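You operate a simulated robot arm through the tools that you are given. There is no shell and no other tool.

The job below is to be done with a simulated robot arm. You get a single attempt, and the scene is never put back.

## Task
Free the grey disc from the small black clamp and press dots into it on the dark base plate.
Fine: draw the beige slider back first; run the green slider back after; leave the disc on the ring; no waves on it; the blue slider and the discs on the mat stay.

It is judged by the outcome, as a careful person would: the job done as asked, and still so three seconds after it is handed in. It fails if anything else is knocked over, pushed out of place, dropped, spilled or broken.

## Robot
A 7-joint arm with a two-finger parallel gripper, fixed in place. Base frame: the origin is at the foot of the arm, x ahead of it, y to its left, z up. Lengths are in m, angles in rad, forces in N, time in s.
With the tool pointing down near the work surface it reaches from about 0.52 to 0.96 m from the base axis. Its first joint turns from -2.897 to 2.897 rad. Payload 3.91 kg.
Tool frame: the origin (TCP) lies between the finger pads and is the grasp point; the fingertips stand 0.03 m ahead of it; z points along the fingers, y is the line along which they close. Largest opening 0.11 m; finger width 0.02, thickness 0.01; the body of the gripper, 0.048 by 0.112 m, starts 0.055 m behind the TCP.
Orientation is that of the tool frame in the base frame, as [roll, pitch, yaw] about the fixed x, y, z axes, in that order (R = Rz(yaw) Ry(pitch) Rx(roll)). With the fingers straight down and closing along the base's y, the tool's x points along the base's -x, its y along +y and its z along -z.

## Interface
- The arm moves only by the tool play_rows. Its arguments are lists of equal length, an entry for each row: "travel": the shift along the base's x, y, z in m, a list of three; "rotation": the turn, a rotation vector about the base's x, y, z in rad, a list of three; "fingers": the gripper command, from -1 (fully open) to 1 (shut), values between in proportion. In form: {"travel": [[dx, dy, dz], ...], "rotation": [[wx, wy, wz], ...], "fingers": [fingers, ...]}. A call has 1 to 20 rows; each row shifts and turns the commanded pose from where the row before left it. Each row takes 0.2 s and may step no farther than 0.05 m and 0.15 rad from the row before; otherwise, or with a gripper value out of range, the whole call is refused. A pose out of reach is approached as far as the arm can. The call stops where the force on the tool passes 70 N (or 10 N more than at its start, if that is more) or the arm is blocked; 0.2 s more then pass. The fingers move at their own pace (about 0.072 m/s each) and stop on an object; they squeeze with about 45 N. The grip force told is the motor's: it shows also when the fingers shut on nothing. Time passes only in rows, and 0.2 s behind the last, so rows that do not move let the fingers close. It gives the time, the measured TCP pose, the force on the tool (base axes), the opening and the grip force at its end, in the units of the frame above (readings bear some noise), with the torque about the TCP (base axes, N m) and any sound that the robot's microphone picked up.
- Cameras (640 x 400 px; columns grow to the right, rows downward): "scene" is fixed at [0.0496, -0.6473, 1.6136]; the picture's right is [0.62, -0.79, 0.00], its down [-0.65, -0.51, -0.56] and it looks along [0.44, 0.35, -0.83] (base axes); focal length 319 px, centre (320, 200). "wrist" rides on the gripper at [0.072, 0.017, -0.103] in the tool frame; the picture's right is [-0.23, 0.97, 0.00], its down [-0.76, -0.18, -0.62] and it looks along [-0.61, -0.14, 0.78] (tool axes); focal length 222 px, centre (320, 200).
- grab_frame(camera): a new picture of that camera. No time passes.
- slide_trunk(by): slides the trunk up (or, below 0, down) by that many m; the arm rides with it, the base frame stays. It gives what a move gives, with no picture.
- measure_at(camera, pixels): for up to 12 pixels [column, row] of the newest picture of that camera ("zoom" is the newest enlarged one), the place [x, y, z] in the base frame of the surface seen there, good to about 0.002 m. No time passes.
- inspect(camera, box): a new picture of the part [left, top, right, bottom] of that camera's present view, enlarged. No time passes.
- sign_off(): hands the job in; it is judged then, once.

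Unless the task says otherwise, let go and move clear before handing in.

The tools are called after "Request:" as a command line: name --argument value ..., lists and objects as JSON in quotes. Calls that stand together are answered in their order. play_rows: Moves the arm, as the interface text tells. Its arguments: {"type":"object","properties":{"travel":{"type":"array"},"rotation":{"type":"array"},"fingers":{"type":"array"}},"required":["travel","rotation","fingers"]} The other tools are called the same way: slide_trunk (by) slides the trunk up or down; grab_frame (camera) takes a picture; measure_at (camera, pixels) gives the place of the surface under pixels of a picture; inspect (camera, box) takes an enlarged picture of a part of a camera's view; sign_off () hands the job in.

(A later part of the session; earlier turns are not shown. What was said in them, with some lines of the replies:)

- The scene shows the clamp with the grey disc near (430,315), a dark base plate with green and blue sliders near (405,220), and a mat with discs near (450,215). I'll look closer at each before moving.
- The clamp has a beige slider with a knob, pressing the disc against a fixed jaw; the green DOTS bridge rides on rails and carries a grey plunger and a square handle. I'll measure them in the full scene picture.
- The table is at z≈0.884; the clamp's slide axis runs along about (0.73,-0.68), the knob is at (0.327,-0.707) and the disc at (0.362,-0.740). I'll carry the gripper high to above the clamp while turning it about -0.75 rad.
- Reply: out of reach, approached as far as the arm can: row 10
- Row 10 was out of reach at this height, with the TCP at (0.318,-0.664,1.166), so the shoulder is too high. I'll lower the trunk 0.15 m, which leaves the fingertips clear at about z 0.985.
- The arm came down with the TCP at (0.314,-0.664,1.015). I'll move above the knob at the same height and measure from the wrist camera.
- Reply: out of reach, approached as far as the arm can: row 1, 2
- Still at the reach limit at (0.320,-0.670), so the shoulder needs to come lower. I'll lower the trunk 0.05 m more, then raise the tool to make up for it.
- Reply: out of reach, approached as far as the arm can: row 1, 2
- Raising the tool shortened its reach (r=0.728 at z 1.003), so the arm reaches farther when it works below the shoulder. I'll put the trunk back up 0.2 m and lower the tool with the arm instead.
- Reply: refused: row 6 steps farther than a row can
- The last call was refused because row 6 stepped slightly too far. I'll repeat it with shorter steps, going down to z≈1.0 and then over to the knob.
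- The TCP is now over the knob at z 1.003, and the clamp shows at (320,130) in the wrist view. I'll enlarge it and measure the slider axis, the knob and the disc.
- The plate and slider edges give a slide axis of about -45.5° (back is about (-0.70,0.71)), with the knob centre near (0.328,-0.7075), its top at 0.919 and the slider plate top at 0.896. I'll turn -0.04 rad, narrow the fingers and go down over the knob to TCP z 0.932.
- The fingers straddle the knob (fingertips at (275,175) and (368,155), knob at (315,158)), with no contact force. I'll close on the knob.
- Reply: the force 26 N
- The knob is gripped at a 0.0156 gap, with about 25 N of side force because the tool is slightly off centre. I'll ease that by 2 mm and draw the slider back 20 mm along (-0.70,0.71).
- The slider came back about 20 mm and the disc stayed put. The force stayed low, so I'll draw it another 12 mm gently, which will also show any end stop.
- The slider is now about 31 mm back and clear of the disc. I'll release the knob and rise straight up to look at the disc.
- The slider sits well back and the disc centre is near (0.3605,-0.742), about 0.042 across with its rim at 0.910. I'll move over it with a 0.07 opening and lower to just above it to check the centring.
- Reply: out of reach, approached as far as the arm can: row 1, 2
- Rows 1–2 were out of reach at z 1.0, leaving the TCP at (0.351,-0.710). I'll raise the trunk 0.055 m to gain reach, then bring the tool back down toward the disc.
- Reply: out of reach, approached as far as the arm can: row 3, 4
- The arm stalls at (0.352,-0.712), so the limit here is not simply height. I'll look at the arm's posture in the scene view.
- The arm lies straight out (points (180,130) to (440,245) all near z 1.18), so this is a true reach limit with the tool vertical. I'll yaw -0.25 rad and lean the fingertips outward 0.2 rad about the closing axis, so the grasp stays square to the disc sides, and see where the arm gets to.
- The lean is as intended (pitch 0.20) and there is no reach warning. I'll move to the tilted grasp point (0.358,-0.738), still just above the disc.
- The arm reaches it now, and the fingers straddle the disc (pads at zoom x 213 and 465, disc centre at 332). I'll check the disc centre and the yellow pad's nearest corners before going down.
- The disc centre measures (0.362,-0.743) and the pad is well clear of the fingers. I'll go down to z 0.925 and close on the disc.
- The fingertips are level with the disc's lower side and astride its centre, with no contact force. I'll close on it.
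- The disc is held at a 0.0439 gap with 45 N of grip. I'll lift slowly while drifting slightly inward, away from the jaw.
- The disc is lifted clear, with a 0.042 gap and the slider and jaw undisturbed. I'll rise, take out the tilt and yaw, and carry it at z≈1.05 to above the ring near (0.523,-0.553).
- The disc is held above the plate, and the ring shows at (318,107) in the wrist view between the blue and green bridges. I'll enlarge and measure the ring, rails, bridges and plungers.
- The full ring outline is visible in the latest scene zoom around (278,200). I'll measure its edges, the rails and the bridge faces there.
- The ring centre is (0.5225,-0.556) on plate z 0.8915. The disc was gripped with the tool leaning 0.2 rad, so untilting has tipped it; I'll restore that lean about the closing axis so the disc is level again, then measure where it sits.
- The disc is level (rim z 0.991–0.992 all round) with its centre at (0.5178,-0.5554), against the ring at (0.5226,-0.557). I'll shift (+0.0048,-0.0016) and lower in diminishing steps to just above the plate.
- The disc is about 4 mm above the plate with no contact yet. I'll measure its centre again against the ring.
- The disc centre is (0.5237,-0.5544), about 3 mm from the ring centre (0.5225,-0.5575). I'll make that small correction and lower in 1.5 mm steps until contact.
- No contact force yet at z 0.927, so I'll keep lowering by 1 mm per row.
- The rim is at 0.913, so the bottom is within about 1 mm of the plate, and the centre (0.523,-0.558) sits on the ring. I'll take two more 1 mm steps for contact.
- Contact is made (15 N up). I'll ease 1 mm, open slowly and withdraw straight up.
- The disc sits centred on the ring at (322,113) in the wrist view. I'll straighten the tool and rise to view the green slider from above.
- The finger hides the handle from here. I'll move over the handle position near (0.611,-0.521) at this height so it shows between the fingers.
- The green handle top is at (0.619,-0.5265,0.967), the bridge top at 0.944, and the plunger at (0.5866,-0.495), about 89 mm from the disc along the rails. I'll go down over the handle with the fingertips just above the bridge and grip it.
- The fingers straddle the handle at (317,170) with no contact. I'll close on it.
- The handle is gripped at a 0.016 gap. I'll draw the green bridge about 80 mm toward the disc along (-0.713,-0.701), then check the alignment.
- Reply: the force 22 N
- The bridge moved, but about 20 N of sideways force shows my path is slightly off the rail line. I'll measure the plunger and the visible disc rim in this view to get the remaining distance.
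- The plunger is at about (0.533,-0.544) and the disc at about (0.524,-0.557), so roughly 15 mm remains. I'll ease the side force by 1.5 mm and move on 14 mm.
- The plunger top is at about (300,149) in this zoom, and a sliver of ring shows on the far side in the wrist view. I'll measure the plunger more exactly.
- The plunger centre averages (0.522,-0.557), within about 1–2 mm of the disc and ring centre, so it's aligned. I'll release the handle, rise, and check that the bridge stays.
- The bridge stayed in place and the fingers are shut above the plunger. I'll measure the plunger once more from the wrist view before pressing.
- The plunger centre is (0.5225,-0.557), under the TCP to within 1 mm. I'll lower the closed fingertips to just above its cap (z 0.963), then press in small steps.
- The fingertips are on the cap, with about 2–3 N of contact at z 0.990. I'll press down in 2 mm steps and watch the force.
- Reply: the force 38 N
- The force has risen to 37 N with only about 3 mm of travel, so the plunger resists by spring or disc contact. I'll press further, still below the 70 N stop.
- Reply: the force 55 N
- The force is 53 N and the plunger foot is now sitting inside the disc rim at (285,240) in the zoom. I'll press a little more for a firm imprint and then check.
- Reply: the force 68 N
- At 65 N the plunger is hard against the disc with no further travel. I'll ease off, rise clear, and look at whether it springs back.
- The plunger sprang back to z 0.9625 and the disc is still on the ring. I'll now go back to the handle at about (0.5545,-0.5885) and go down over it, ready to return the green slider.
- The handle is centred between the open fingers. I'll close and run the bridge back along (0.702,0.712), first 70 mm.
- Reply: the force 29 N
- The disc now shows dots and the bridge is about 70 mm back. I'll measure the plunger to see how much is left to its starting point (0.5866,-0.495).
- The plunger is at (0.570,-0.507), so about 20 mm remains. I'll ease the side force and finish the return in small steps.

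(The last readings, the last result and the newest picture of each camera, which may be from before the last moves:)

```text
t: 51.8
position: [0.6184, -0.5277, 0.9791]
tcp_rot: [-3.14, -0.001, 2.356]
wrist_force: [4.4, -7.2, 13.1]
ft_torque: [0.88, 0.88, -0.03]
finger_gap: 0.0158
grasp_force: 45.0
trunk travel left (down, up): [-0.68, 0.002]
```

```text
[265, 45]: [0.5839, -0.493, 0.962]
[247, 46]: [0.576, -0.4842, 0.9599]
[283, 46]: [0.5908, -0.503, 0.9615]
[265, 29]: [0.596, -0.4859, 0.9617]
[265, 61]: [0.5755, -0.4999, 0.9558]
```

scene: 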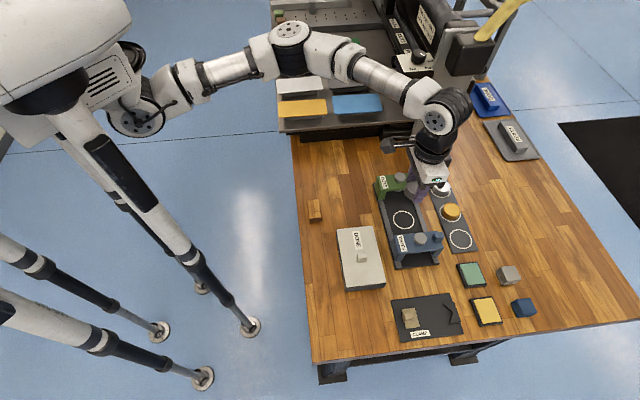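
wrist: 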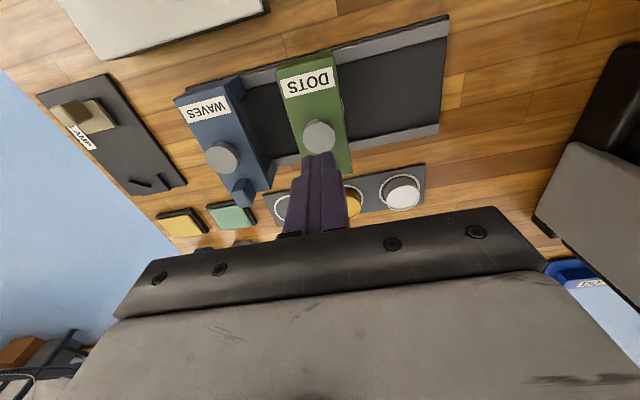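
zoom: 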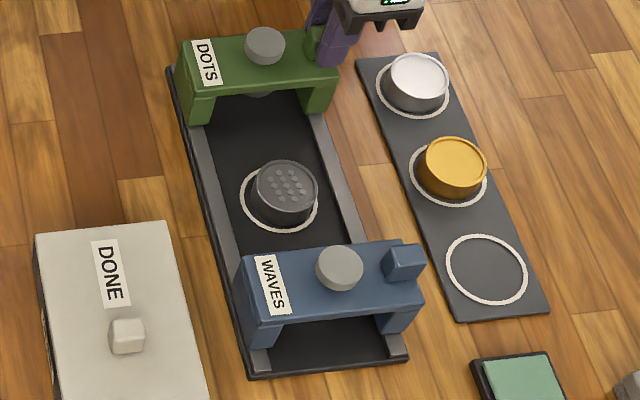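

The green bridge matches its starting image position (plunger at (265,45), left leg foot at (200,125)). I'll let go, rise straight up and back away.

Request:
play_rows --travel '[[0, 0, 0], [0, 0, 0], [0, 0, 0.02], [0, 0, 0.03], [0, 0, 0.04], [-0.03, 0.02, 0.02], [-0.03, 0.02, 0]]' --rotation '[[0, 0, 0], [0, 0, 0], [0, 0, 0], [0, 0, 0], [0, 0, 0], [0, 0, 0], [0, 0, 0]]' --fingers '[0.2, 0.1, 0.1, 0.1, 0.1, 0.1, 0.1]'

Request:
grab_frame --camera "scene"

Request:
inspect --camera "scene" --box '[365, 165, 465, 275]'

Request:
inspect --camera "wrist" --box '[120, 20, 440, 220]'

```text
t: 53.4
position: [0.5551, -0.4892, 1.0861]
tcp_rot: [-3.141, -0.001, 2.356]
wrist_force: [-0.2, -0.1, 0.8]
ft_torque: [-0.02, -0.01, -0.03]
finger_gap: 0.0495
grasp_force: 0.0
trunk travel left (down, up): [-0.68, 0.002]
```

```text
taken
```

scene: 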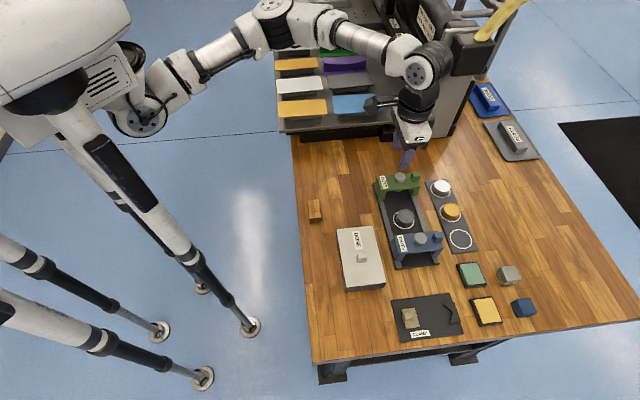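

```text
3.64 times, centred on (415, 220) of scene
```

zoom: 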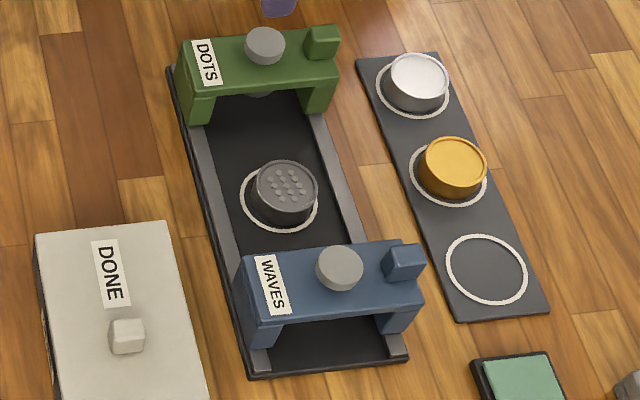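

```text
2.00 times, centred on (280, 120) of wrist
```

zoom: 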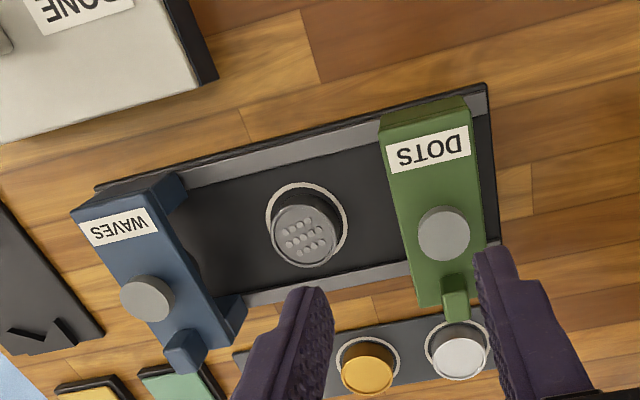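

The disc sits on the ring with dots on its face. The green bridge is back at its start, the beige slider is drawn back, the blue slider and the mat discs are unmoved, and the arm is clear. I'm handing in.

Request:
sign_off

```text
The job is handed in.
```

The grey disc is out of the clamp and has dots pressed into its face. It is sitting on the ring on the dark base plate, and the job is handed in.

- **Beige slider:** drawn back about 31 mm before I took the disc out.
- **Dots:** pressed once with the green DOTS slider, at about 65 N. The last pictures show the dots on the disc and no waves.
- **Green slider:** run back to where it started, as far as the pictures show.
- **Left alone:** the blue slider and the discs on the mat were not touched, and nothing else looks moved.

The arm has let go and is clear of everything.
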